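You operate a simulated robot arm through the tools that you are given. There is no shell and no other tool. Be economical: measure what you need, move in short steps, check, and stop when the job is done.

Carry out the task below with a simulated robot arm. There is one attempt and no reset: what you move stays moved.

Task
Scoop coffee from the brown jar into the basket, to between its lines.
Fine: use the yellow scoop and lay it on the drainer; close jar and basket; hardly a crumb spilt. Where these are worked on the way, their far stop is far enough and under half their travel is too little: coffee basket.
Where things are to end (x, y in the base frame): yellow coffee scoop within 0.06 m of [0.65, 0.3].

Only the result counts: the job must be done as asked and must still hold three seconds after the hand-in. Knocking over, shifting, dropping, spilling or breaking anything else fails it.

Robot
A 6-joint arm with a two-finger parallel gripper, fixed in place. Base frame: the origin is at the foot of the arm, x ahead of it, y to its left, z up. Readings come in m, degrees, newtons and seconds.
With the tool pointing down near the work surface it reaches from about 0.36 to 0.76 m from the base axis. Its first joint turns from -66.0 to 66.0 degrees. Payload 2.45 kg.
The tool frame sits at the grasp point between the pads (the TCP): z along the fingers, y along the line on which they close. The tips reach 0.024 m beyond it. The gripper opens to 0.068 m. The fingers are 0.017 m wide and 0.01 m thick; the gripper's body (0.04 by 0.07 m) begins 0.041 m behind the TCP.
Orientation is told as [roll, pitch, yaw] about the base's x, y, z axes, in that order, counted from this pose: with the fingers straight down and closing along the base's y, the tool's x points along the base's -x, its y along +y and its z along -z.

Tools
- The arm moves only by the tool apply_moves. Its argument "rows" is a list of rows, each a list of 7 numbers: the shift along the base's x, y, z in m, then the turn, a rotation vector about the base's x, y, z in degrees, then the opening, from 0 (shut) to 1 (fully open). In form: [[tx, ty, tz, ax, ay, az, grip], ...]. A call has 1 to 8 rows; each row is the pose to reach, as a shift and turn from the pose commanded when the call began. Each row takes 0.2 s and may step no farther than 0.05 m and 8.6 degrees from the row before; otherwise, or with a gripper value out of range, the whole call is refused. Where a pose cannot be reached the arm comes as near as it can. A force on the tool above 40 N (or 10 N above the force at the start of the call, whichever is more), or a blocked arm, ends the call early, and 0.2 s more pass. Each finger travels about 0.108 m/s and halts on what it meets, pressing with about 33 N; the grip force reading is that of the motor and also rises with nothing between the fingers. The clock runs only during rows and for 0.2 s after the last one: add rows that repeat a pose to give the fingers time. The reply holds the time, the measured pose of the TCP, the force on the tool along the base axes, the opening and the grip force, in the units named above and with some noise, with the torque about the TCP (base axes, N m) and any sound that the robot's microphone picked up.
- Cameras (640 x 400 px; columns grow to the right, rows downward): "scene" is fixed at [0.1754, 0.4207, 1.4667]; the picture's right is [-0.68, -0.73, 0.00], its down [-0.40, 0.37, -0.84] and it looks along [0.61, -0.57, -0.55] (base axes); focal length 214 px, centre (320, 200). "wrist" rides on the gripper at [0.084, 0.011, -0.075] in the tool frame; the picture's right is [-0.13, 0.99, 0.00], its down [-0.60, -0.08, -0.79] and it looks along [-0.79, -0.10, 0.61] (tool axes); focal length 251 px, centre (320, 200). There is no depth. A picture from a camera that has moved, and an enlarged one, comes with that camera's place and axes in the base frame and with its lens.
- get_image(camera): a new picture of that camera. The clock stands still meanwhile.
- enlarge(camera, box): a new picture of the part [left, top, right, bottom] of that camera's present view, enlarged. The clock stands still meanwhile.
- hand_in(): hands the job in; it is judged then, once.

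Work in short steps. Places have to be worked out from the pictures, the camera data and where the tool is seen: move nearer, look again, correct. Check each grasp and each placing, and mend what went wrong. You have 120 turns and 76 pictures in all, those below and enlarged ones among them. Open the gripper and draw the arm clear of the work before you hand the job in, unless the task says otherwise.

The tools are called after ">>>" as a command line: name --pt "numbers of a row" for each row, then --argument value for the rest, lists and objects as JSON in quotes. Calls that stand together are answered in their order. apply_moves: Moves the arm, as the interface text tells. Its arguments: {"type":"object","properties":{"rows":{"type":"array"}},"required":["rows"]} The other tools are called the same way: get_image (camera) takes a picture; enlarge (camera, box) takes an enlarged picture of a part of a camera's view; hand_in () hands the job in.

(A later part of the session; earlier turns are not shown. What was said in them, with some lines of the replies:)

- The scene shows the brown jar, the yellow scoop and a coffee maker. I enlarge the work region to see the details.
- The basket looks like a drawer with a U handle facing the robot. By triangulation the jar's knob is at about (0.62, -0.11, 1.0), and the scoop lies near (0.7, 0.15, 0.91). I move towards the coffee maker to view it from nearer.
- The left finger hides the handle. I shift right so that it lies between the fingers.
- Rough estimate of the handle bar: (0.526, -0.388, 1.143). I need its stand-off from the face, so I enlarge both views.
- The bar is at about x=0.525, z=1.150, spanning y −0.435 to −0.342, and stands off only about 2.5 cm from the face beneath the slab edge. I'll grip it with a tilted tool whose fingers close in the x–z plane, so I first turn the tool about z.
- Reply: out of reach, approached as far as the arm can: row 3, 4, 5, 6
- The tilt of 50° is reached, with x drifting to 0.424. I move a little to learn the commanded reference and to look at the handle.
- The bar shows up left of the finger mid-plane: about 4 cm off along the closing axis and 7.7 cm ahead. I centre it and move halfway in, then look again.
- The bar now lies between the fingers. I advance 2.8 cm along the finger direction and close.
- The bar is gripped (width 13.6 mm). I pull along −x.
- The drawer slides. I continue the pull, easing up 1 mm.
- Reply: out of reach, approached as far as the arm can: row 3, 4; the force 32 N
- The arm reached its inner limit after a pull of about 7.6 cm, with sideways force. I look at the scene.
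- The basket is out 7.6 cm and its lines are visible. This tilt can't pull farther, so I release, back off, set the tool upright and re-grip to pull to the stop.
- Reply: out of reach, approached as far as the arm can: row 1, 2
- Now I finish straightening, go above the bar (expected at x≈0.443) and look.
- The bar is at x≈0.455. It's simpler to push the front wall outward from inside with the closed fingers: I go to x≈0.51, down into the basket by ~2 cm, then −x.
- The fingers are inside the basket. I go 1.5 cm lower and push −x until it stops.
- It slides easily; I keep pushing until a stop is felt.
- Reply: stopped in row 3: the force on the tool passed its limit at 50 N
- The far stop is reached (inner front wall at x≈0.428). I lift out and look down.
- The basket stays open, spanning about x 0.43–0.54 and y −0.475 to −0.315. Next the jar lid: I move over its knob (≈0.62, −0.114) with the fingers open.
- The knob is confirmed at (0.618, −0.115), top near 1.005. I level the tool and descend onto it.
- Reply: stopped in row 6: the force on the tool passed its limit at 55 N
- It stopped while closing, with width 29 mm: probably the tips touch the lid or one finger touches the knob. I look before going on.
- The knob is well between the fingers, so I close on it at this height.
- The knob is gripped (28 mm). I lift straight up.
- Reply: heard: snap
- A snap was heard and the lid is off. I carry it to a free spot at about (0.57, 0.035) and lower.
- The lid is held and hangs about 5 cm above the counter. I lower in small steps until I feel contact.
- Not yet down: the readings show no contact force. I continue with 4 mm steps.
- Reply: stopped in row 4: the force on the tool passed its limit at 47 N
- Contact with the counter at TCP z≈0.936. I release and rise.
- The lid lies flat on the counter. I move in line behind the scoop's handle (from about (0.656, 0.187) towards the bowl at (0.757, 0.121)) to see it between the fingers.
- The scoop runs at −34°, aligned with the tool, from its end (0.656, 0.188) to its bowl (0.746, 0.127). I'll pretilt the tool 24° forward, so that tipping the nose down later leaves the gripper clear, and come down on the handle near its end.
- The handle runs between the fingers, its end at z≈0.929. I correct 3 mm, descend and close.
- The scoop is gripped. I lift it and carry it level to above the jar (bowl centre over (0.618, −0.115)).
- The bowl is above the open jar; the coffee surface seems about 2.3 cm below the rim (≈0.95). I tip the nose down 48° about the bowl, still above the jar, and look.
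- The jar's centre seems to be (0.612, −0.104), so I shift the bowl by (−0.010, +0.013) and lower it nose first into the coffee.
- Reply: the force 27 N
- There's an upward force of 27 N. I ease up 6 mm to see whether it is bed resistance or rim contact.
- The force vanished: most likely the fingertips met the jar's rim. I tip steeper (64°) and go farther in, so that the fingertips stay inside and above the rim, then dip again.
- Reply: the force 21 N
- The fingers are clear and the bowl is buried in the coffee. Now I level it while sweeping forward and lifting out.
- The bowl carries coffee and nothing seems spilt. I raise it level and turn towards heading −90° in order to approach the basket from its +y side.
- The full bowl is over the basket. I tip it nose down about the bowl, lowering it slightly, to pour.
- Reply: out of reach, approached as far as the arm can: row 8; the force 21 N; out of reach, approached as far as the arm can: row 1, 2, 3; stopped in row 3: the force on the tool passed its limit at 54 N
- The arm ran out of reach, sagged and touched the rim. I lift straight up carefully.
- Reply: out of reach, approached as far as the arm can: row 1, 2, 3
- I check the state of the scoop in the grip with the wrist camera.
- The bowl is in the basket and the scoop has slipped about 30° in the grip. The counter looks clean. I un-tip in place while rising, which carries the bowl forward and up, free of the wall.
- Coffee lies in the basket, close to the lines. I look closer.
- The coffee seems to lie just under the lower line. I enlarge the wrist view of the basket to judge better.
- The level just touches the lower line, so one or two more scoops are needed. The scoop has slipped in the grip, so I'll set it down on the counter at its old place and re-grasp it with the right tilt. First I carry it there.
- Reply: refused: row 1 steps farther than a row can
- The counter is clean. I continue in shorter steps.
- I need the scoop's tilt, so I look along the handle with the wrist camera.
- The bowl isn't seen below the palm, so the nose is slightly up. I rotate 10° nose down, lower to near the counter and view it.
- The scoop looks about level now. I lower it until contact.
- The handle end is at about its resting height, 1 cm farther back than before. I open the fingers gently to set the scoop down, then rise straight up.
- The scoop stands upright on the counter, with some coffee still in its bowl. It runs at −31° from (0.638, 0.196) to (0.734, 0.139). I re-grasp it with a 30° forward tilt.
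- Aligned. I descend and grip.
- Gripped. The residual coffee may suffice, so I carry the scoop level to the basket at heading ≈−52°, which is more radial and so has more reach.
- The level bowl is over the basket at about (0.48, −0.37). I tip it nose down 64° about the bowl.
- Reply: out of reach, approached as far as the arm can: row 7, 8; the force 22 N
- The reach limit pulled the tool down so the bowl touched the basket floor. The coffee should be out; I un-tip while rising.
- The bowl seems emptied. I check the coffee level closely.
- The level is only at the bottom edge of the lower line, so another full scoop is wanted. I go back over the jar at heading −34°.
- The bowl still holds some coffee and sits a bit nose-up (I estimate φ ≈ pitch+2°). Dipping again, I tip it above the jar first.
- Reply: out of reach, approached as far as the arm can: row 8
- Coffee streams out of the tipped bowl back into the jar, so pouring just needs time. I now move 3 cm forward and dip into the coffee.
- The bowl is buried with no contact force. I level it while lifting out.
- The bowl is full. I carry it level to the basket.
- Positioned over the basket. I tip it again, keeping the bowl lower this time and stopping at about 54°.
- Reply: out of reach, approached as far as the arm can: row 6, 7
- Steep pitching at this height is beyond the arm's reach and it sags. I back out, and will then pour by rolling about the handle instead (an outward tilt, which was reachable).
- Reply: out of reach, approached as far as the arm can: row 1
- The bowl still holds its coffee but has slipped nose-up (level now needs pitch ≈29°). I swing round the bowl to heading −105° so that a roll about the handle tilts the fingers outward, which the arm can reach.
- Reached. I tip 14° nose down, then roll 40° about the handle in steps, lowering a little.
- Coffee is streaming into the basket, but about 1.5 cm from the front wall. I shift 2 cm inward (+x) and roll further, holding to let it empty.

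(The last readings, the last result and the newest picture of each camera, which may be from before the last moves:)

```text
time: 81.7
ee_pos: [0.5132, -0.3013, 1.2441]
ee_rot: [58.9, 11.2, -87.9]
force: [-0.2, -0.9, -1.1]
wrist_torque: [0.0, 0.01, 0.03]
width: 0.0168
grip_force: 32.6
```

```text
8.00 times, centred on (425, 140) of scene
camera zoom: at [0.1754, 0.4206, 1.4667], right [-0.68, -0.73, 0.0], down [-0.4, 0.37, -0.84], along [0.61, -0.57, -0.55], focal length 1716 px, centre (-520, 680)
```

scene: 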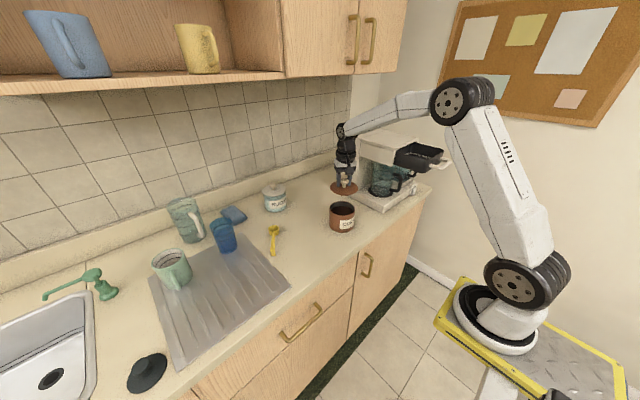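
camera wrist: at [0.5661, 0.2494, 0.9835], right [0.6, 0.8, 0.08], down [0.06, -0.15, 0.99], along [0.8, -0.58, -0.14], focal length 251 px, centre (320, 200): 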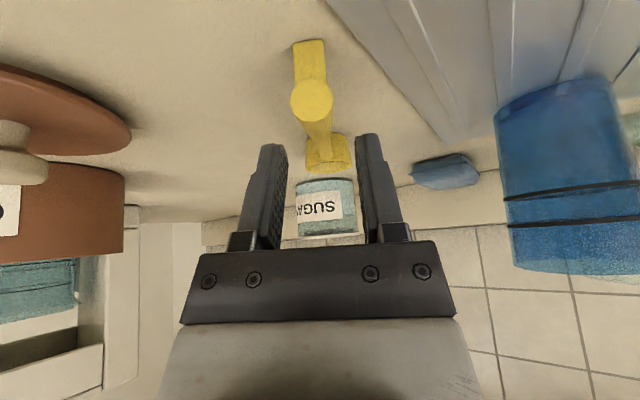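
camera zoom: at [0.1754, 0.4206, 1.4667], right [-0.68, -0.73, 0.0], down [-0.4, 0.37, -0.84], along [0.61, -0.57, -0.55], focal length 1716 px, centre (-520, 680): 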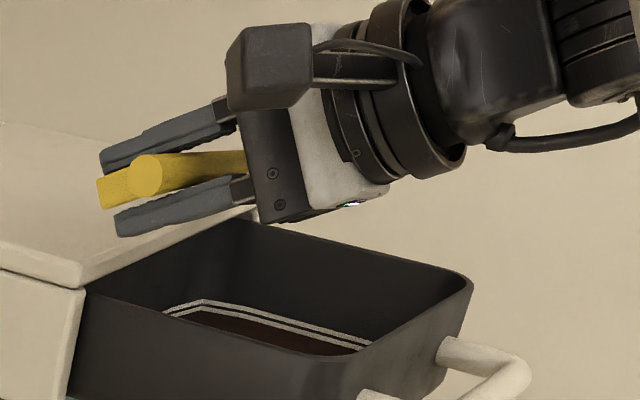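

The stream has ended at this angle. I roll 24° more and hold to empty the bowl fully.

>>> apply_moves --pt "0 0 0.002 -2.1 -7.7 0 0" --pt "0 0 0.004 -4.2 -15.4 0 0" --pt "0 0 0.006 -6.3 -23.2 0 0" --pt "0 0 0.006 -6.3 -23.2 0 0" --pt "0 0 0.006 -6.3 -23.2 0 0" --pt "0 0 0.006 -6.3 -23.2 0 0"

>>> enlarge --camera "scene" --box '[408, 140, 442, 162]'

```text
time: 83.1
ee_pos: [0.5143, -0.3012, 1.2501]
ee_rot: [82.0, 3.5, -85.1]
force: [-0.4, -0.4, -0.2]
wrist_torque: [-0.03, 0.04, 0.02]
width: 0.0164
grip_force: 33.1
```

```text
16.00 times, centred on (425, 151) of scene
camera zoom: at [0.1754, 0.4206, 1.4667], right [-0.68, -0.73, 0.0], down [-0.4, 0.37, -0.84], along [0.61, -0.57, -0.55], focal length 3432 px, centre (-1360, 984)
```

zoom: 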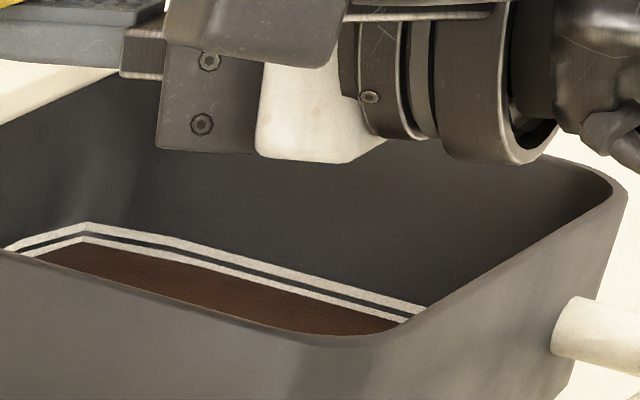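

The level has risen to the lower line. I take one very close look at the far corner to measure it against both lines.

>>> enlarge --camera "scene" --box '[408, 150, 420, 158]'

```text
16.00 times, centred on (414, 154) of scene
camera zoom: at [0.1754, 0.4206, 1.4667], right [-0.68, -0.73, 0.0], down [-0.4, 0.37, -0.84], along [0.61, -0.57, -0.55], focal length 3432 px, centre (-1184, 936)
```

zoom: 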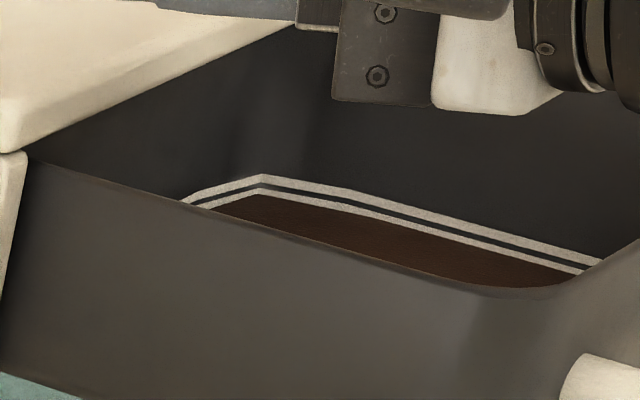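

The level covers a third of the lower line, roughly 1 mm per scoop, so about two or three more are needed. The scoop must be re-gripped in order to dip properly. First I unroll over the basket.

>>> apply_moves --pt "0 0 0.002 2.1 7.7 0 0" --pt "0 0 0.004 4.2 15.4 0 0" --pt "0 0 0.006 6.3 23.2 0 0" --pt "-0.004 0 0.01 8.4 30.9 0 0" --pt "-0.006 0 0.012 10.5 38.6 0 0" --pt "-0.006 0 0.015 12.6 46.3 0 0" --pt "-0.006 0 0.015 14.7 54 0 0" --pt "-0.006 0 0.015 16.8 61.8 0 0"

>>> apply_moves --pt "0 0.01 0 2.1 7.7 0 0" --pt "0 0.03 0 4.2 15.4 0 0"

```text
time: 84.9
ee_pos: [0.5064, -0.2997, 1.2661]
ee_rot: [18.1, 19.6, -99.4]
force: [-0.2, -0.5, -0.9]
wrist_torque: [0.01, 0.02, -0.01]
width: 0.0166
grip_force: 32.5
```

```text
time: 85.5
ee_pos: [0.5071, -0.2703, 1.2654]
ee_rot: [1.1, 20.4, -105.1]
force: [0.2, -0.1, 0.6]
wrist_torque: [-0.05, 0.05, 0.01]
width: 0.0164
grip_force: 33.1
```

Now I carry the scoop back to the open counter for the set-down pose that worked before.

>>> apply_moves --pt "0 0.04 0 0 0 8 0" --pt "0 0.08 0 0 0 16 0" --pt "0 0.12 0 0 0 24 0" --pt "0.01 0.16 0 0 0 32 0" --pt "0.02 0.2 0 0 0 40 0" --pt "0.03 0.24 0 0 0 48 0" --pt "0.045 0.28 0 0 0 56 0" --pt "0.06 0.32 0 0 0 64 0"

>>> apply_moves --pt "0.02 0.025 -0.03 0 0 7.6 0" --pt "0.04 0.05 -0.06 0 0 7.6 0" --pt "0.06 0.075 -0.09 0 0 7.6 0" --pt "0.08 0.1 -0.12 0 0 7.6 0" --pt "0.095 0.115 -0.16 0 0 7.6 0" --pt "0.1095 0.124 -0.2 0 0 7.6 0" --pt "0.1095 0.124 -0.245 0 0 7.6 0"

>>> apply_moves --pt "0 0 -0.015 2.4 3.6 0 0" --pt "0 0 -0.03 5 7.3 0 0"

```text
time: 87.3
ee_pos: [0.5696, 0.0522, 1.267]
ee_rot: [1.2, 20.4, -40.9]
force: [-0.6, 1.4, -0.5]
wrist_torque: [0.01, 0.03, -0.02]
width: 0.0163
grip_force: 32.9
```

```text
time: 88.9
ee_pos: [0.6767, 0.1724, 1.0201]
ee_rot: [1.4, 20.4, -33.5]
force: [1.0, -0.1, -0.9]
wrist_torque: [-0.01, 0.0, 0.0]
width: 0.0167
grip_force: 33.1
```

```text
time: 89.5
ee_pos: [0.6766, 0.1723, 0.9913]
ee_rot: [1.4, 29.2, -33.5]
force: [-0.3, -0.6, -0.8]
wrist_torque: [-0.02, 0.01, 0.01]
width: 0.0166
grip_force: 33.3
```

I lower it to the earlier set-down height (0.926), watching the force.

>>> apply_moves --pt "0 0 -0.02 0 0 0 0" --pt "0 0 -0.04 0 0 0 0" --pt "0 0 -0.055 0 0 0 0" --pt "0 0 -0.061 0 0 0 0" --pt "0 0 -0.065 0 0 0 0"

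```text
time: 90.7
ee_pos: [0.6778, 0.1734, 0.9264]
ee_rot: [1.5, 29.2, -33.3]
force: [-0.9, 2.3, 10.4]
wrist_torque: [-0.59, -0.91, 0.14]
width: 0.0167
grip_force: 33.1
```

The bowl touches the counter, almost level. I release, back off and set up the 30° grasp tilt, hovering just above, then verify with one picture.

>>> apply_moves --pt "0 0 0.001 0 0 0 0.15" --pt "0 0 0.001 0 0 0 0.35" --pt "0 0 0.001 0 0 0 0.5" --pt "0 0 0.001 0 0 0 0.5"

>>> apply_moves --pt "0 0 0.03 0 0 0 0.5" --pt "0 0 0.06 0 0 0 0.5" --pt "-0.01 0.007 0.07 -4.5 -6.6 0 0.5" --pt "-0.01 0.007 0.07 -9 -13.2 0 0.5" --pt "-0.01 0.007 0.07 -13.5 -19.8 0 0.5" --pt "-0.01 0.007 0.07 -18 -26.4 0 0.5" --pt "-0.008 0.005 0.07 -22.5 -33 0 0.5" --pt "-0.004 0.002 0.06 -27 -39.6 0 0.5"

>>> apply_moves --pt "0.0 0 -0.005 -4.5 -6.6 0 0.5" --pt "0.004 -0.003 -0.015 -6.3 -9.3 0 0.5"

>>> get_image --camera "wrist"

```text
time: 91.7
ee_pos: [0.6778, 0.1732, 0.9272]
ee_rot: [1.4, 29.3, -33.5]
force: [-0.6, -0.6, 0.7]
wrist_torque: [-0.01, 0.01, 0.01]
width: 0.034
grip_force: 0.0
```

```text
time: 93.5
ee_pos: [0.6723, 0.1768, 0.9867]
ee_rot: [0.9, -18.9, -33.6]
force: [0.7, -0.6, 0.9]
wrist_torque: [0.02, -0.01, -0.03]
width: 0.0341
grip_force: 0.2
```

```text
time: 94.1
ee_pos: [0.6759, 0.1741, 0.9699]
ee_rot: [0.8, -30.0, -33.5]
force: [-0.3, -1.3, 0.0]
wrist_torque: [0.02, 0.02, 0.0]
width: 0.0341
grip_force: 0.1
```

```text
4 pictures are left
camera wrist: at [0.5908, 0.2418, 0.9934], right [0.63, 0.77, 0.08], down [0.06, -0.15, 0.99], along [0.77, -0.62, -0.14], focal length 251 px, centre (320, 200)
```

wrist: 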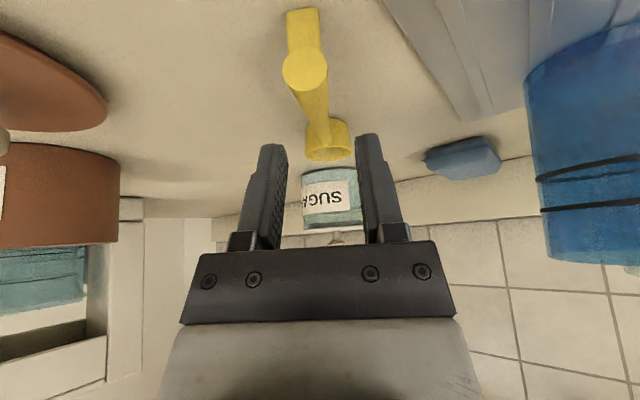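

The scoop stands upright and centred, its end at (0.659, 0.185). I descend straight down and grip.

>>> apply_moves --pt "0 0 -0.02 0 0 0 0.5" --pt "0 0 -0.043 0 0 0 0.5" --pt "0 0 -0.043 0 0 0 0.2" --pt "0 0 -0.043 0 0 0 0" --pt "0 0 -0.043 0 0 0 0"

```text
time: 95.3
ee_pos: [0.6757, 0.1733, 0.9278]
ee_rot: [0.6, -30.0, -33.5]
force: [-0.6, 0.2, -0.6]
wrist_torque: [0.03, 0.03, -0.02]
width: 0.0167
grip_force: 33.1
```

Gripped. I carry the scoop over the jar as before.

>>> apply_moves --pt "0 0 0.04 0 0 0 0" --pt "0 0 0.09 0 0 0 0" --pt "-0.02 -0.04 0.11 0 0 0 0" --pt "-0.045 -0.08 0.12 0 0 0 0" --pt "-0.07 -0.12 0.135 0 0 0 0" --pt "-0.095 -0.16 0.145 0 0 0 0" --pt "-0.12 -0.2 0.155 0 0 0 0" --pt "-0.139 -0.229 0.155 0 0 0 0"

>>> apply_moves --pt "0.0023 -0.0015 0.0092 4.28 6.46 0 0" --pt "0.0058 -0.0039 0.018 8.56 12.92 0 0" --pt "0.0108 -0.0072 0.026 12.84 19.38 0 0" --pt "0.0169 -0.0112 0.0331 17.1 25.84 0 0" --pt "0.0241 -0.016 0.0392 21.4 32.3 0 0" --pt "0.0323 -0.0214 0.044 25.7 38.8 0 0" --pt "0.0412 -0.0273 0.0475 30 45.2 0 0" --pt "0.0508 -0.0336 0.0494 34.2 51.7 0 0"

```text
time: 97.1
ee_pos: [0.5379, -0.0572, 1.0821]
ee_rot: [0.7, -29.9, -33.4]
force: [0.3, -0.4, -0.6]
wrist_torque: [0.01, 0.02, -0.03]
width: 0.0166
grip_force: 32.8
```

```text
time: 98.9
ee_pos: [0.5885, -0.0918, 1.1325]
ee_rot: [0.7, 32.3, -33.4]
force: [0.1, 0.3, -0.2]
wrist_torque: [0.0, 0.03, -0.02]
width: 0.0165
grip_force: 32.5
```

In reach. Now I dip.

>>> apply_moves --pt "-0.002 0.002 -0.03 0 0 0 0" --pt "-0.003 0.003 -0.06 0 0 0 0" --pt "-0.003 0.003 -0.085 0 0 0 0" --pt "-0.003 0.003 -0.102 0 0 0 0"

```text
time: 99.9
ee_pos: [0.5863, -0.0873, 1.0308]
ee_rot: [0.8, 32.1, -33.5]
force: [0.4, 0.1, 0.0]
wrist_torque: [0.0, 0.01, -0.02]
width: 0.0167
grip_force: 33.1
```

No contact force. I level while sweeping forward at depth, then lift.

>>> apply_moves --pt "-0.0066 0.0044 -0.0062 -4.42 -6.67 0 0" --pt "-0.0124 0.0082 -0.0119 -8.84 -13.3 0 0" --pt "-0.0174 0.0115 -0.0171 -13.3 -20 0 0" --pt "-0.0239 0.0158 -0.0155 -17.7 -26.7 0 0" --pt "-0.03 0.0199 -0.0131 -22.1 -33.4 0 0" --pt "-0.0357 0.0236 -0.0097 -26.5 -40 0 0" --pt "-0.0408 0.027 -0.0039 -30.9 -46.7 0 0" --pt "-0.0441 0.0292 0.0066 -34.2 -51.7 0 0"

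>>> apply_moves --pt "0 0 0.04 0 0 0 0" --pt "-0.002 0 0.085 0 0 0 0" --pt "-0.005 0 0.13 0 0 0 0" --pt "-0.01 -0.005 0.175 0 0 0 0" --pt "-0.015 -0.01 0.215 0 0 -8 0" --pt "-0.025 -0.02 0.225 0 0 -16 0" --pt "-0.035 -0.03 0.225 0 0 -24 0" --pt "-0.04 -0.04 0.225 0 0 -32 0"

```text
time: 101.7
ee_pos: [0.5422, -0.0559, 1.0376]
ee_rot: [0.9, -29.8, -33.5]
force: [-1.0, 0.0, -0.5]
wrist_torque: [-0.01, 0.03, -0.01]
width: 0.0169
grip_force: 33.2
```

```text
time: 103.5
ee_pos: [0.5025, -0.0971, 1.2624]
ee_rot: [0.8, -30.0, -65.6]
force: [-0.6, -0.4, -0.4]
wrist_torque: [0.04, 0.01, 0.0]
width: 0.0167
grip_force: 33.0
```

I continue to the pour pose at heading −105°.

>>> apply_moves --pt "0 -0.04 0 0 0 -8 0" --pt "0.003 -0.08 0 0 0 -16 0" --pt "0.008 -0.12 0 0 0 -24 0" --pt "0.012 -0.16 0 0 0 -32 0" --pt "0.0165 -0.2 -0.005 0 0 -39.4 0" --pt "0.0165 -0.205 -0.01 0 0 -39.4 0"

>>> apply_moves --pt "0 0 -0.003 -2.1 -7.7 0 0" --pt "0 0 -0.006 -4.2 -15.4 0 0" --pt "0 0 -0.009 -6.3 -23.2 0 0" --pt "0 0 -0.012 -8.4 -30.9 0 0"

```text
time: 104.9
ee_pos: [0.519, -0.3044, 1.254]
ee_rot: [0.6, -30.0, -105.0]
force: [-0.1, 0.0, -1.1]
wrist_torque: [0.02, -0.02, 0.0]
width: 0.0165
grip_force: 33.6
```

```text
time: 105.9
ee_pos: [0.5199, -0.3042, 1.2409]
ee_rot: [36.7, -24.9, -122.0]
force: [1.2, -0.9, 0.5]
wrist_torque: [0.01, -0.02, -0.01]
width: 0.0166
grip_force: 32.8
```

Within reach. I roll on to 80° and hold.

>>> apply_moves --pt "0 0 0 -2.1 -7.7 0 0" --pt "0 0 0 -4.2 -15.4 0 0" --pt "0 0 0.002 -6.3 -23.2 0 0" --pt "0 0 0.004 -8.4 -30.9 0 0" --pt "0 0 0.006 -10.5 -38.6 0 0" --pt "0 0 0.008 -12.6 -46.3 0 0" --pt "0 0 0.008 -12.6 -46.3 0 0" --pt "0 0 0.008 -12.6 -46.3 0 0"

>>> enlarge --camera "scene" --box '[400, 138, 440, 163]'

```text
time: 107.7
ee_pos: [0.5181, -0.3097, 1.3798]
ee_rot: [75.6, -7.1, -133.7]
force: [-0.1, 0.4, -0.7]
wrist_torque: [0.0, -0.02, -0.01]
width: 0.0164
grip_force: 33.5
out of reach, approached as far as the arm can: row 4, 5, 6, 7, 8
```

```text
16.00 times, centred on (420, 150) of scene
camera zoom: at [0.1754, 0.4207, 1.4667], right [-0.68, -0.73, 0.0], down [-0.4, 0.37, -0.84], along [0.61, -0.57, -0.55], focal length 3432 px, centre (-1280, 992)
```

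zoom: 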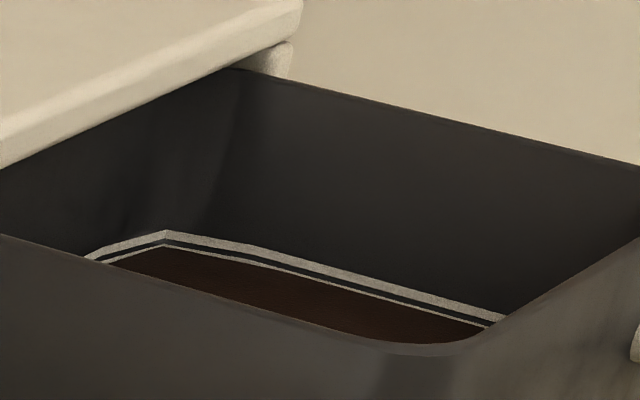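

The pour worked: the level now nearly covers the lower line, rising ~1 mm. One more scoop puts it mid-gap. I unroll and return to the jar.

>>> apply_moves --pt "0 0 0 2.1 7.7 0 0" --pt "0 0 0 4.2 15.4 0 0" --pt "0 0 -0.01 6.3 23.2 0 0" --pt "0 0 -0.03 8.4 30.9 0 0" --pt "0 0 -0.05 10.5 38.6 0 0" --pt "0 0.0 -0.07 12.6 46.3 0 0" --pt "0 0.0 -0.09 14.7 54 0 0" --pt "0 0.0 -0.1 16.8 61.8 0 0"

>>> apply_moves --pt "0 0.005 0 2.1 7.7 0 0" --pt "0 0.01 0 4.2 15.4 0 0"

```text
time: 109.5
ee_pos: [0.5199, -0.3118, 1.2792]
ee_rot: [11.1, -28.7, -111.4]
force: [2.2, 0.0, -0.9]
wrist_torque: [0.07, 0.0, 0.01]
width: 0.0164
grip_force: 33.0
```

```text
time: 110.1
ee_pos: [0.5194, -0.3011, 1.2806]
ee_rot: [-7.1, -29.1, -102.5]
force: [0.7, -0.3, -0.6]
wrist_torque: [0.01, 0.02, 0.02]
width: 0.0164
grip_force: 33.3
```

A small over-unroll; I correct it, then swing back to heading −33.5° towards the jar.

>>> apply_moves --pt "0 0.03 0 -1.9 -6.9 0 0" --pt "0 0.05 0 -1.9 -6.9 0 0"

>>> apply_moves --pt "0 0.03 0 0 0 8.5 0" --pt "0 0.06 0 0 0 17 0" --pt "0 0.09 0 0 0 25.5 0" --pt "0 0.115 0 0 0 34 0" --pt "0 0.14 -0.02 0 0 42.5 0" --pt "0.005 0.165 -0.05 0 0 51 0" --pt "0.01 0.18 -0.085 0 0 59.5 0" --pt "0.015 0.19 -0.125 0 0 68 0"

```text
time: 110.7
ee_pos: [0.5216, -0.2519, 1.2797]
ee_rot: [1.2, -29.3, -106.7]
force: [-0.4, -0.2, -0.6]
wrist_torque: [0.02, -0.03, -0.03]
width: 0.0165
grip_force: 33.6
```

```text
time: 112.5
ee_pos: [0.5338, -0.0638, 1.1548]
ee_rot: [1.2, -29.4, -38.4]
force: [0.1, 0.2, -0.9]
wrist_torque: [0.01, 0.02, 0.0]
width: 0.0165
grip_force: 32.9
```

>>> apply_moves --pt "0.002 0.003 -0.035 0 0 4.9 0" --pt "0.004 0.0066 -0.0727 0 0 4.9 0"

>>> apply_moves --pt "0.0023 -0.0015 0.0092 4.28 6.46 0 0" --pt "0.0058 -0.0039 0.018 8.56 12.92 0 0" --pt "0.0108 -0.0072 0.026 12.84 19.38 0 0" --pt "0.0169 -0.0112 0.0331 17.1 25.84 0 0" --pt "0.0241 -0.016 0.0392 21.4 32.3 0 0" --pt "0.0323 -0.0214 0.044 25.7 38.8 0 0" --pt "0.0412 -0.0273 0.0475 30 45.2 0 0" --pt "0.0508 -0.0336 0.0494 34.2 51.7 0 0"

>>> apply_moves --pt "-0.002 0.002 -0.03 0 0 0 0" --pt "-0.003 0.003 -0.06 0 0 0 0" --pt "-0.003 0.003 -0.085 0 0 0 0" --pt "-0.003 0.003 -0.103 0 0 0 0"

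```text
time: 113.1
ee_pos: [0.5396, -0.0551, 1.082]
ee_rot: [1.2, -29.3, -33.7]
force: [-0.7, -0.8, 0.3]
wrist_torque: [0.02, 0.04, 0.01]
width: 0.0165
grip_force: 33.3
```

```text
time: 114.9
ee_pos: [0.5909, -0.0898, 1.1318]
ee_rot: [1.1, 32.8, -33.7]
force: [-0.6, -0.9, 0.6]
wrist_torque: [-0.02, 0.0, -0.01]
width: 0.0164
grip_force: 32.9
```

```text
time: 115.9
ee_pos: [0.5864, -0.0866, 1.0278]
ee_rot: [0.9, 32.7, -33.6]
force: [-0.4, 0.5, -0.7]
wrist_torque: [0.0, 0.04, -0.01]
width: 0.0166
grip_force: 33.1
```

Everything repeats cleanly with no contact forces. I level out, lift and carry it to the basket at heading −105°.

>>> apply_moves --pt "-0.0066 0.0044 -0.0062 -4.42 -6.67 0 0" --pt "-0.0124 0.0082 -0.0119 -8.84 -13.3 0 0" --pt "-0.0174 0.0115 -0.0161 -13.3 -20 0 0" --pt "-0.0239 0.0158 -0.0145 -17.7 -26.7 0 0" --pt "-0.03 0.0199 -0.0121 -22.1 -33.4 0 0" --pt "-0.0357 0.0236 -0.0087 -26.5 -40 0 0" --pt "-0.0408 0.027 -0.0029 -30.9 -46.7 0 0" --pt "-0.0441 0.0292 0.0076 -34.4 -52.1 0 0"

>>> apply_moves --pt "0 0 0.04 0 0 0 0" --pt "-0.002 0 0.085 0 0 0 0" --pt "-0.005 0 0.13 0 0 0 0" --pt "-0.01 -0.005 0.175 0 0 0 0" --pt "-0.015 -0.01 0.215 0 0 -8 0" --pt "-0.025 -0.02 0.225 0 0 -16 0" --pt "-0.035 -0.03 0.225 0 0 -24 0" --pt "-0.04 -0.04 0.225 0 0 -32 0"

>>> apply_moves --pt "0 -0.04 0 0 0 -8 0" --pt "0.003 -0.08 0 0 0 -16 0" --pt "0.008 -0.12 0 0 0 -24 0" --pt "0.012 -0.16 0 0 0 -32 0" --pt "0.0165 -0.2 -0.005 0 0 -39.4 0" --pt "0.0165 -0.205 -0.01 0 0 -39.4 0"

```text
time: 117.7
ee_pos: [0.5427, -0.0586, 1.0357]
ee_rot: [1.4, -29.8, -33.8]
force: [0.1, 0.2, -0.2]
wrist_torque: [-0.01, 0.04, -0.03]
width: 0.0167
grip_force: 33.0
```

```text
time: 119.5
ee_pos: [0.5018, -0.0967, 1.2629]
ee_rot: [1.2, -29.8, -65.9]
force: [-0.8, -0.5, -0.8]
wrist_torque: [0.0, 0.01, 0.0]
width: 0.0165
grip_force: 32.4
```

```text
time: 120.9
ee_pos: [0.519, -0.3013, 1.251]
ee_rot: [1.3, -29.7, -105.2]
force: [0.2, -0.1, -0.4]
wrist_torque: [0.04, 0.01, 0.0]
width: 0.0166
grip_force: 33.2
```

Now I roll to 56° and hold, then add some nose-down tilt.

>>> apply_moves --pt "0 0 -0.003 -2.1 -7.7 0 0" --pt "0 0 -0.006 -4.2 -15.4 0 0" --pt "0 0 -0.009 -6.3 -23.2 0 0" --pt "0 0 -0.012 -8.4 -30.9 0 0" --pt "0 0 -0.012 -10.5 -38.6 0 0" --pt "0 0 -0.012 -12.6 -46.3 0 0" --pt "0 0 -0.012 -14.7 -54 0 0" --pt "0 0 -0.012 -14.7 -54 0 0"

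>>> apply_moves --pt "0 0 0.004 7 -1.9 0 0" --pt "0 0 0.012 14 -3.8 0 0" --pt "0 0 0.02 21 -5.7 0 0" --pt "0 0 0.02 21 -5.7 0 0" --pt "0 0 0.02 21 -5.7 0 0" --pt "0 0 0.02 21 -5.7 0 0"

```text
time: 122.7
ee_pos: [0.52, -0.3018, 1.2432]
ee_rot: [60.5, -16.3, -130.4]
force: [-0.4, -0.4, -0.2]
wrist_torque: [0.02, 0.0, 0.0]
width: 0.0168
grip_force: 33.3
out of reach, approached as far as the arm can: row 7, 8
```

```text
time: 124.1
ee_pos: [0.5197, -0.3036, 1.2649]
ee_rot: [51.8, 3.7, -129.5]
force: [-1.0, -0.4, -0.3]
wrist_torque: [0.04, 0.0, 0.0]
width: 0.0167
grip_force: 32.7
```

I add more roll and hold, then check the level.

>>> apply_moves --pt "0 0 0 -2.1 -7.7 0 0" --pt "0 0 0.0 -4.2 -15.4 0 0" --pt "0 0 0.0 -6.3 -23.2 0 0" --pt "0 0 0.0 -6.3 -23.2 0 0" --pt "0 0 0.0 -6.3 -23.2 0 0" --pt "0 0 0.0 -6.3 -23.2 0 0"

>>> enlarge --camera "scene" --box '[400, 138, 440, 163]'

```text
time: 125.5
ee_pos: [0.5274, -0.2854, 1.2565]
ee_rot: [72.6, 0.2, -117.3]
force: [0.2, -1.9, 0.8]
wrist_torque: [0.09, 0.02, 0.06]
width: 0.0162
grip_force: 33.9
out of reach, approached as far as the arm can: row 2, 3, 4
```

```text
16.00 times, centred on (420, 150) of scene
camera zoom: at [0.1754, 0.4207, 1.4667], right [-0.68, -0.73, 0.0], down [-0.4, 0.37, -0.84], along [0.61, -0.57, -0.55], focal length 3432 px, centre (-1280, 992)
```

zoom: 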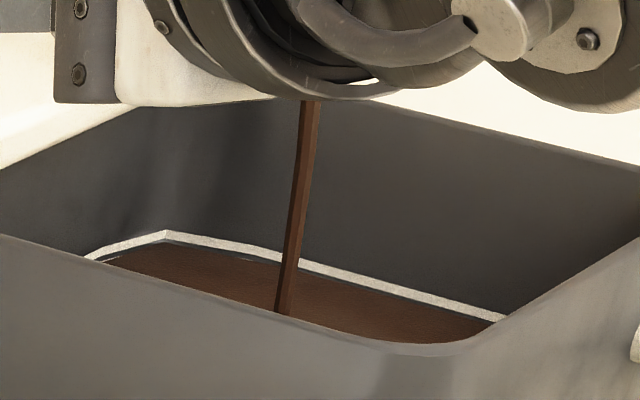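

The level is now in the gap between the lines, just under the upper one, and a thin stream still runs. I stop pouring by unrolling at once.

>>> apply_moves --pt "0 -0.005 0.003 2.1 7.7 0 0" --pt "-0.003 -0.01 0.006 4.2 15.4 0 0" --pt "-0.006 -0.014 0.01 6.3 23.2 0 0" --pt "-0.007 -0.014 0.01 8.4 30.9 0 0" --pt "-0.007 -0.014 0.01 10.5 38.6 0 0" --pt "-0.007 -0.014 0.012 12.6 46.3 0 0" --pt "-0.007 -0.014 0.012 14.7 54 0 0" --pt "-0.007 -0.014 0.012 16.8 61.8 0 0"

```text
time: 127.3
ee_pos: [0.5144, -0.3164, 1.2759]
ee_rot: [14.8, -12.5, -126.5]
force: [-0.3, 0.0, 0.0]
wrist_torque: [0.0, 0.0, 0.02]
width: 0.0165
grip_force: 33.0
out of reach, approached as far as the arm can: row 2, 3
```

I level the scoop fully (remove the roll, then the nose-down).

>>> apply_moves --pt "0 0 0 4.3 5.8 -1.6 0" --pt "0 0 0 8.6 11.6 -3.2 0"

>>> apply_moves --pt "0 0.005 0 -5.5 4.7 0 0" --pt "0 0.01 0 -11 9.3 0 0" --pt "0 0.015 0 -13.4 11.4 0 0"

```text
time: 127.9
ee_pos: [0.5135, -0.3161, 1.2766]
ee_rot: [0.0, -12.4, -126.5]
force: [0.1, -0.1, -1.0]
wrist_torque: [0.04, 0.01, -0.01]
width: 0.0163
grip_force: 33.1
```

```text
time: 128.7
ee_pos: [0.5141, -0.3012, 1.2761]
ee_rot: [-1.2, -30.1, -126.0]
force: [0.7, -0.2, -0.2]
wrist_torque: [0.01, -0.03, -0.04]
width: 0.0165
grip_force: 32.9
```

Level. I swing back to the jar in order to empty the remainder there.

>>> apply_moves --pt "0 0.02 0 0 0 8.5 0" --pt "0 0.05 0 0 0 17 0" --pt "0 0.08 0 0 0 25.5 0" --pt "0 0.11 0 0 0 34 0" --pt "0 0.14 0 0 0 42.5 0" --pt "0.005 0.17 -0.02 0 0 51 0" --pt "0.01 0.2 -0.04 0 0 59.5 0" --pt "0.015 0.22 -0.07 0 0 68 0"

>>> apply_moves --pt "0.002 0.008 -0.04 0 0 8.2 0" --pt "0.004 0.016 -0.08 0 0 16.4 0" --pt "0.007 0.024 -0.115 0 0 24.5 0"

>>> apply_moves --pt "0.0023 -0.0015 0.0092 4.28 6.46 0 0" --pt "0.0058 -0.0039 0.018 8.56 12.92 0 0" --pt "0.0108 -0.0072 0.026 12.84 19.38 0 0" --pt "0.0169 -0.0112 0.0331 17.1 25.84 0 0" --pt "0.0241 -0.016 0.0392 21.4 32.3 0 0" --pt "0.0323 -0.0214 0.044 25.7 38.8 0 0" --pt "0.0412 -0.0273 0.0475 30 45.2 0 0" --pt "0.0508 -0.0336 0.0494 34.2 51.7 0 0"

```text
time: 130.5
ee_pos: [0.5284, -0.0805, 1.2074]
ee_rot: [-1.2, -30.1, -57.8]
force: [-0.5, 0.5, -0.6]
wrist_torque: [0.03, 0.0, -0.01]
width: 0.0166
grip_force: 33.2
```

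```text
time: 131.3
ee_pos: [0.5331, -0.0546, 1.0896]
ee_rot: [-1.2, -30.0, -33.4]
force: [-0.4, -0.1, -1.2]
wrist_torque: [-0.02, 0.04, -0.02]
width: 0.0165
grip_force: 33.2
```

```text
time: 133.1
ee_pos: [0.5851, -0.0922, 1.141]
ee_rot: [-1.3, 32.1, -33.4]
force: [-0.3, 0.7, -0.1]
wrist_torque: [-0.02, -0.01, -0.03]
width: 0.0159
grip_force: 33.3
```

I tip further over the jar and hold to empty it.

>>> apply_moves --pt "0 0 -0.015 0 0 0 0" --pt "0.0104 -0.007 -0.02 4.42 6.67 0 0" --pt "0.021 -0.014 -0.025 8.84 13.3 0 0" --pt "0.021 -0.014 -0.025 8.84 13.3 0 0" --pt "0.021 -0.014 -0.025 8.84 13.3 0 0" --pt "0.021 -0.014 -0.025 8.84 13.3 0 0" --pt "0.021 -0.014 -0.025 8.84 13.3 0 0" --pt "0.021 -0.014 -0.025 8.84 13.3 0 0"

>>> apply_moves --pt "0 0 0 0 0 0 0" --pt "0 0 0 0 0 0 0" --pt "0 0 0 0 0 0 0" --pt "0 0 0 0 0 0 0" --pt "-0.0104 0.007 0.005 -4.42 -6.67 0 0" --pt "-0.021 0.014 0.02 -8.84 -13.3 0 0" --pt "-0.03 0.02 0.03 -13.3 -20 0 0" --pt "-0.038 0.026 0.035 -17.7 -26.7 0 0"

```text
time: 134.9
ee_pos: [0.5852, -0.0942, 1.1019]
ee_rot: [-1.2, 47.8, -33.5]
force: [0.8, 0.2, -0.1]
wrist_torque: [0.01, -0.04, -0.01]
width: 0.0165
grip_force: 33.0
out of reach, approached as far as the arm can: row 3, 4, 5, 6, 7, 8
```

```text
time: 136.7
ee_pos: [0.5464, -0.0698, 1.1355]
ee_rot: [-1.3, 15.8, -33.5]
force: [-0.2, -0.1, -1.5]
wrist_torque: [0.0, 0.01, 0.04]
width: 0.0162
grip_force: 33.0
```

The scoop should be empty now. I level it and carry it to above the drainer, aiming its centre at (0.646, 0.30) with heading −15°.

>>> apply_moves --pt "-0.004 0.002 0 -4.25 -6.4 0 0" --pt "-0.007 0.004 0 -8.5 -12.8 0 0" --pt "-0.01 0.006 -0.005 -12.7 -19.2 0 0" --pt "-0.01 0.006 -0.01 -17 -25.6 0 0" --pt "-0.01 0.006 -0.01 -21.2 -32 0 0" --pt "-0.01 0.006 -0.01 -25.4 -38.3 0 0"

>>> apply_moves --pt "0.005 0.045 0 0 0 0 0" --pt "0.012 0.09 0 0 0 0 0" --pt "0.02 0.135 0 0 0 0 0" --pt "0.03 0.18 0 0 0 5 0" --pt "0.04 0.225 0 0 0 10 0" --pt "0.05 0.27 -0.01 0 0 15 0" --pt "0.06 0.31 -0.03 0 0 18.5 0" --pt "0.065 0.345 -0.06 0 0 18.5 0"

```text
time: 138.1
ee_pos: [0.5366, -0.064, 1.1253]
ee_rot: [-1.2, -30.1, -33.5]
force: [0.8, 0.0, -0.9]
wrist_torque: [0.0, 0.01, -0.01]
width: 0.0165
grip_force: 32.8
```

```text
time: 139.9
ee_pos: [0.5995, 0.2815, 1.0669]
ee_rot: [-1.3, -30.1, -15.0]
force: [-0.1, 0.7, -0.1]
wrist_torque: [0.0, -0.02, -0.01]
width: 0.0166
grip_force: 33.1
```

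I move over the spot and lower in steps until contact.

>>> apply_moves --pt "0.006 0.014 -0.02 0 0 0 0" --pt "0.011 0.028 -0.05 0 0 0 0" --pt "0.011 0.028 -0.085 0 0 0 0" --pt "0.011 0.028 -0.105 0 0 0 0" --pt "0.011 0.028 -0.117 0 0 0 0"

>>> apply_moves --pt "0 0 -0.003 0 0 0 0" --pt "0 0 -0.006 0 0 0 0"

```text
time: 141.1
ee_pos: [0.613, 0.3087, 0.9483]
ee_rot: [-1.3, -30.0, -15.0]
force: [0.1, 0.0, 0.1]
wrist_torque: [0.02, 0.05, 0.02]
width: 0.0163
grip_force: 32.9
```

```text
time: 141.7
ee_pos: [0.6117, 0.3096, 0.9433]
ee_rot: [-1.2, -30.0, -15.0]
force: [0.0, 0.1, -0.8]
wrist_torque: [0.0, 0.02, -0.05]
width: 0.0162
grip_force: 32.9
```

>>> apply_moves --pt "0 0 -0.002 0 0 0 0" --pt "0 0 -0.004 0 0 0 0" --pt "0 0 -0.005 0 0 0 0"

```text
time: 142.5
ee_pos: [0.6127, 0.3101, 0.9391]
ee_rot: [-1.4, -30.0, -15.1]
force: [-0.2, 0.2, -0.6]
wrist_torque: [0.0, 0.01, 0.03]
width: 0.0163
grip_force: 33.6
```

No contact yet at 0.939; I continue with 2 mm steps.

>>> apply_moves --pt "0 0 -0.002 0 0 0 0" --pt "0 0 -0.004 0 0 0 0"

>>> apply_moves --pt "0 0 -0.002 0 0 0 0" --pt "0 0 -0.003 0 0 0 0"

```text
time: 143.1
ee_pos: [0.6122, 0.3085, 0.9338]
ee_rot: [-1.3, -30.0, -15.0]
force: [-1.4, 0.4, 1.2]
wrist_torque: [-0.03, 0.03, 0.01]
width: 0.0165
grip_force: 33.0
```

```text
time: 143.7
ee_pos: [0.6146, 0.31, 0.9336]
ee_rot: [-1.0, -30.3, -15.0]
force: [-0.8, -1.9, 14.8]
wrist_torque: [-0.1, 0.14, 0.0]
width: 0.0163
grip_force: 32.7
```

Contact (15 N). I release, withdraw along the fingers and look to verify.

>>> apply_moves --pt "0 0 0.001 0 0 0 0.15" --pt "0 0 0.001 0 0 0 0.35" --pt "0 0 0.001 0 0 0 0.5" --pt "0 0 0.001 0 0 0 0.5" --pt "-0.012 0.003 0.025 0 0 0 0.5" --pt "-0.024 0.006 0.05 0 0 0 0.5" --pt "-0.03 0.0 0.09 0 0 0 0.8" --pt "-0.03 -0.03 0.125 0 0 0 0.8"

>>> apply_moves --pt "0 -0.04 0.01 2 7.7 0 0.8" --pt "0 -0.08 0.015 4 15.5 0 0.8" --pt "0 -0.12 0.015 6 23.2 0 0.8" --pt "0 -0.16 0.015 7.8 29 0 0.8" --pt "0 -0.2 0.015 7.8 29 0 0.8" --pt "0 -0.24 0.015 7.8 29 0 0.8"

>>> get_image --camera "scene"

```text
time: 145.5
ee_pos: [0.5817, 0.2774, 1.0548]
ee_rot: [-1.2, -30.0, -15.1]
force: [0.2, -0.4, 0.4]
wrist_torque: [0.0, 0.0, 0.02]
width: 0.0542
grip_force: 0.1
```

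```text
time: 146.9
ee_pos: [0.5841, 0.0381, 1.0712]
ee_rot: [-1.2, -0.1, -15.1]
force: [-0.2, -0.3, -0.6]
wrist_torque: [0.02, 0.0, 0.01]
width: 0.0543
grip_force: 0.0
```

```text
1 pictures are left
```

scene: 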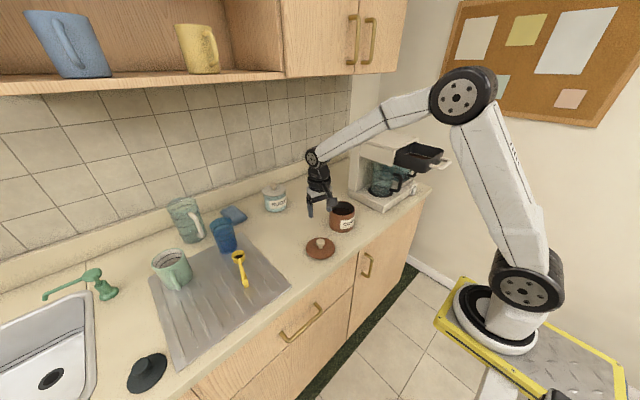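

The scoop lies upright on the drainer, centred near (0.655, 0.30), and the counter looks clean. The lid's knob is at about (0.570, 0.048). I hover in front of it and use the last picture to refine its place.

>>> apply_moves --pt "-0.015 0.005 -0.02 1.2 0 0 0.8" --pt "-0.03 0.012 -0.03 1.2 0 0 0.8"

>>> get_image --camera "wrist"

```text
time: 147.5
ee_pos: [0.5539, 0.0505, 1.0416]
ee_rot: [-0.1, 0.4, -15.0]
force: [-0.4, -0.1, -0.2]
wrist_torque: [0.0, 0.03, 0.01]
width: 0.0542
grip_force: 0.0
```

```text
0 pictures are left
camera wrist: at [0.476, 0.082, 1.1153], right [0.38, 0.92, 0.0], down [0.57, -0.23, 0.79], along [0.73, -0.3, -0.61], focal length 251 px, centre (320, 200)
```

wrist: 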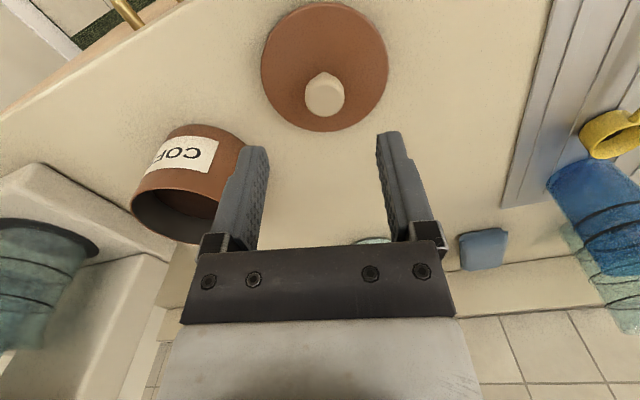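

The lid's centre comes out at (0.573, 0.045). I descend on it to the same grip height as before (0.937) and close.

>>> apply_moves --pt "0.01 -0.003 -0.03 0 0 0 0.8" --pt "0.019 -0.0055 -0.06 0 0 0 0.8" --pt "0.019 -0.0055 -0.09 0 0 0 0.8" --pt "0.019 -0.0055 -0.104 0 0 0 0.8" --pt "0.019 -0.0055 -0.104 0 0 0 0.5" --pt "0.019 -0.0055 -0.104 0 0 0 0.2" --pt "0.019 -0.0055 -0.104 0 0 0 0" --pt "0.019 -0.0055 -0.104 0 0 0 0"

```text
time: 149.3
ee_pos: [0.5715, 0.0451, 0.9377]
ee_rot: [-0.1, 0.3, -15.0]
force: [1.4, -0.9, -0.7]
wrist_torque: [0.0, 0.01, -0.01]
width: 0.0285
grip_force: 32.9
```

The knob is gripped (28.5 mm). I lift the lid and carry it over the jar at (0.615, −0.112).

>>> apply_moves --pt "0 0 0.04 0 0 0 0" --pt "0 0 0.085 0 0 0 0" --pt "0 0 0.13 0 0 0 0" --pt "0.012 -0.04 0.14 0 0 0 0" --pt "0.024 -0.08 0.14 0 0 0 0" --pt "0.036 -0.12 0.14 0 0 0 0" --pt "0.0435 -0.157 0.14 0 0 0 0" --pt "0.0435 -0.157 0.11 0 0 0 0"

>>> apply_moves --pt "0 0 -0.012 0 0 0 0" --pt "0 0 -0.02 0 0 0 0" --pt "0 0 -0.026 0 0 0 0"

```text
time: 151.1
ee_pos: [0.6135, -0.1093, 1.0477]
ee_rot: [-0.1, 0.2, -15.0]
force: [-0.2, 0.4, -0.3]
wrist_torque: [0.02, -0.02, 0.0]
width: 0.0284
grip_force: 33.6
```

```text
time: 151.9
ee_pos: [0.6154, -0.1118, 1.0209]
ee_rot: [-0.1, 0.3, -15.0]
force: [-0.5, 0.4, -1.0]
wrist_torque: [0.01, 0.02, 0.04]
width: 0.0282
grip_force: 33.0
```

Free of contact at 1.021. I lower in 2 mm steps onto the jar.

>>> apply_moves --pt "0 0 -0.002 0 0 0 0" --pt "0 0 -0.004 0 0 0 0" --pt "0 0 -0.006 0 0 0 0" --pt "0 0 -0.008 0 0 0 0"

```text
time: 152.9
ee_pos: [0.6151, -0.1109, 1.015]
ee_rot: [-0.1, 0.3, -15.0]
force: [-6.3, 2.2, 15.4]
wrist_torque: [0.28, 0.37, 0.1]
width: 0.0282
grip_force: 33.0
heard: snap
```

A snap: the lid is on. I release and rise, then prepare to close the basket.

>>> apply_moves --pt "0 0 0.001 0 0 0 0.3" --pt "0 0 0.001 0 0 0 0.6" --pt "0 0 0.001 0 0 0 0.8" --pt "0 0 0.03 0 0 0 0.8" --pt "0 0 0.07 0 0 0 0.8" --pt "0 0 0.115 0 0 0 0.6" --pt "-0.02 -0.02 0.155 0 0 0 0.3" --pt "-0.04 -0.04 0.19 0 0 0 0"

```text
time: 154.7
ee_pos: [0.5753, -0.1518, 1.2044]
ee_rot: [-0.1, 0.4, -15.0]
force: [0.6, 0.2, -0.3]
wrist_torque: [-0.06, -0.02, 0.0]
width: 0.0
grip_force: 23.4
```

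Now I move the closed fingers round to the front of the basket's handle (bar expected at x≈0.40, y≈−0.39, z≈1.14), with yaw 0.

>>> apply_moves --pt "-0.035 0 0.03 0 0 5 0" --pt "-0.075 -0.01 0.045 0 0 10 0" --pt "-0.115 -0.03 0.045 0 0 15 0" --pt "-0.155 -0.055 0.045 0 0 15 0" --pt "-0.19 -0.085 0.045 0 0 15 0" --pt "-0.209 -0.125 0.045 0 0 15 0" --pt "-0.211 -0.17 0.045 0 0 15 0" --pt "-0.211 -0.215 0.045 0 0 15 0"

```text
time: 156.5
ee_pos: [0.3654, -0.3679, 1.2459]
ee_rot: [-0.1, 0.3, 0.0]
force: [0.7, 0.0, -0.1]
wrist_torque: [0.03, 0.0, 0.01]
width: 0.0
grip_force: 23.4
```

I go to y=−0.388 and down to z≈1.150 in front of the bar.

>>> apply_moves --pt "-0.006 -0.01 -0.02 0 0 0 0" --pt "-0.008 -0.02 -0.05 0 0 0 0" --pt "-0.008 -0.02 -0.08 0 0 0 0" --pt "-0.008 -0.02 -0.096 0 0 0 0"

```text
time: 157.5
ee_pos: [0.3548, -0.3842, 1.1513]
ee_rot: [-0.1, 0.4, -0.1]
force: [-0.4, -1.0, 0.3]
wrist_torque: [0.03, 0.02, -0.01]
width: 0.0
grip_force: 23.0
```

No contact on the way down. I push gently in +x.

>>> apply_moves --pt "0.01 -0.002 -0.001 0 0 0 0" --pt "0.022 -0.004 -0.002 0 0 0 0" --pt "0.034 -0.004 -0.002 0 0 0 0" --pt "0.046 -0.004 -0.002 0 0 0 0" --pt "0.058 -0.004 -0.002 0 0 0 0" --pt "0.07 -0.004 -0.002 0 0 0 0" --pt "0.082 -0.004 -0.002 0 0 0 0" --pt "0.094 -0.004 -0.002 0 0 0 0"

>>> apply_moves --pt "0.01 0 0 0 0 0 0" --pt "0.02 0 0 0 0 0 0" --pt "0.03 0 0 0 0 0 0" --pt "0.04 0 0 0 0 0 0" --pt "0.048 0 0 0 0 0 0"

```text
time: 159.3
ee_pos: [0.4503, -0.3916, 1.1504]
ee_rot: [0.0, 0.3, -0.1]
force: [-0.1, -0.3, -0.5]
wrist_torque: [0.02, 0.02, 0.0]
width: 0.0
grip_force: 23.6
```

```text
time: 160.5
ee_pos: [0.4969, -0.3906, 1.1499]
ee_rot: [-0.1, 0.4, 0.0]
force: [-7.0, 0.5, 1.1]
wrist_torque: [0.0, -0.01, 0.07]
width: 0.0001
grip_force: 23.2
```

It's being pushed (7 N of resistance). I continue slowly until it stops.

>>> apply_moves --pt "0.005 0 0 0 0 0 0" --pt "0.01 0 0 0 0 0 0" --pt "0.015 0 0 0 0 0 0" --pt "0.02 0 0 0 0 0 0" --pt "0.025 0 0 0 0 0 0"

```text
time: 160.9
ee_pos: [0.4973, -0.3916, 1.1498]
ee_rot: [0.3, 1.2, -0.2]
force: [-13.2, 4.5, 4.7]
wrist_torque: [0.01, -0.1, 0.19]
width: 0.0
grip_force: 24.1
stopped in row 2: the force on the tool passed its limit at 47 N (the readings are from after the stop); the commanded pose is now the measured one
```

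It stopped 1 cm short of where I expect the closed position. I back off and push again to see whether this is the end stop.

>>> apply_moves --pt "-0.01 0 0 -0.3 -1 0 0" --pt "-0.01 0 0 -0.3 -1 0 0"

>>> apply_moves --pt "0.004 0.001 -0.002 0 0 0 0" --pt "0.008 0.001 -0.002 0 0 0 0" --pt "0.011 0.001 -0.002 0 0 0 0" --pt "0.014 0.001 -0.002 0 0 0 0" --pt "0.017 0.001 -0.002 0 0 0 0" --pt "0.02 0.001 -0.002 0 0 0 0"

```text
time: 161.5
ee_pos: [0.4898, -0.3914, 1.1488]
ee_rot: [0.0, 0.2, -0.3]
force: [0.5, 0.3, -0.4]
wrist_torque: [0.06, 0.0, -0.03]
width: 0.0
grip_force: 23.5
```

```text
time: 162.6
ee_pos: [0.4954, -0.3917, 1.1475]
ee_rot: [0.3, 1.1, -0.4]
force: [-13.4, 5.1, 4.0]
wrist_torque: [0.01, -0.12, 0.2]
width: 0.0001
grip_force: 23.7
stopped in row 5: the force on the tool passed its limit at 44 N (the readings are from after the stop); the commanded pose is now the measured one
```

The hard stop repeats, with the contact at z≈1.154. That matches the bar's closed position from the first grip (bar centre x≈0.513 → TCP 0.4975), so the basket is shut. I draw the arm clear.

>>> apply_moves --pt "-0.03 0 0 -0.3 -1 0 0" --pt "-0.07 0 0.01 -0.3 -1 0 0" --pt "-0.11 0.01 0.03 -0.3 -1 0 0.3" --pt "-0.13 0.03 0.07 -0.3 -1 0 0.6" --pt "-0.13 0.06 0.11 -0.3 -1 0 1" --pt "-0.13 0.09 0.15 -0.3 -1 0 1" --pt "-0.13 0.12 0.19 -0.3 -1 0 1" --pt "-0.13 0.15 0.22 -0.3 -1 0 1"

```text
time: 164.4
ee_pos: [0.3673, -0.2408, 1.3674]
ee_rot: [-0.1, -0.1, -0.5]
force: [0.0, -0.8, 0.2]
wrist_torque: [0.0, 0.0, 0.01]
width: 0.0679
grip_force: 0.2
```

The arm is clear with the gripper open. I hand in.

>>> hand_in

```text
The job is handed in.
```

I handed the job in with everything in place as far as I could tell, but I had no pictures left to check the end state by eye.

- **Coffee:** the basket's level was in the gap between the two lines, just under the upper one, at my last look. A thin stream was still running as I stopped the pour.
- **Basket:** pushed shut against a hard stop. That stop fits the closed position I worked out from my first grip on the handle.
- **Jar:** the lid is back on, and I heard it snap.
- **Scoop:** it lies on the drainer, centred near (0.655, 0.30). I tipped the coffee left in it back into the jar first.
- **Spills:** I saw no crumbs on the counter in any picture.
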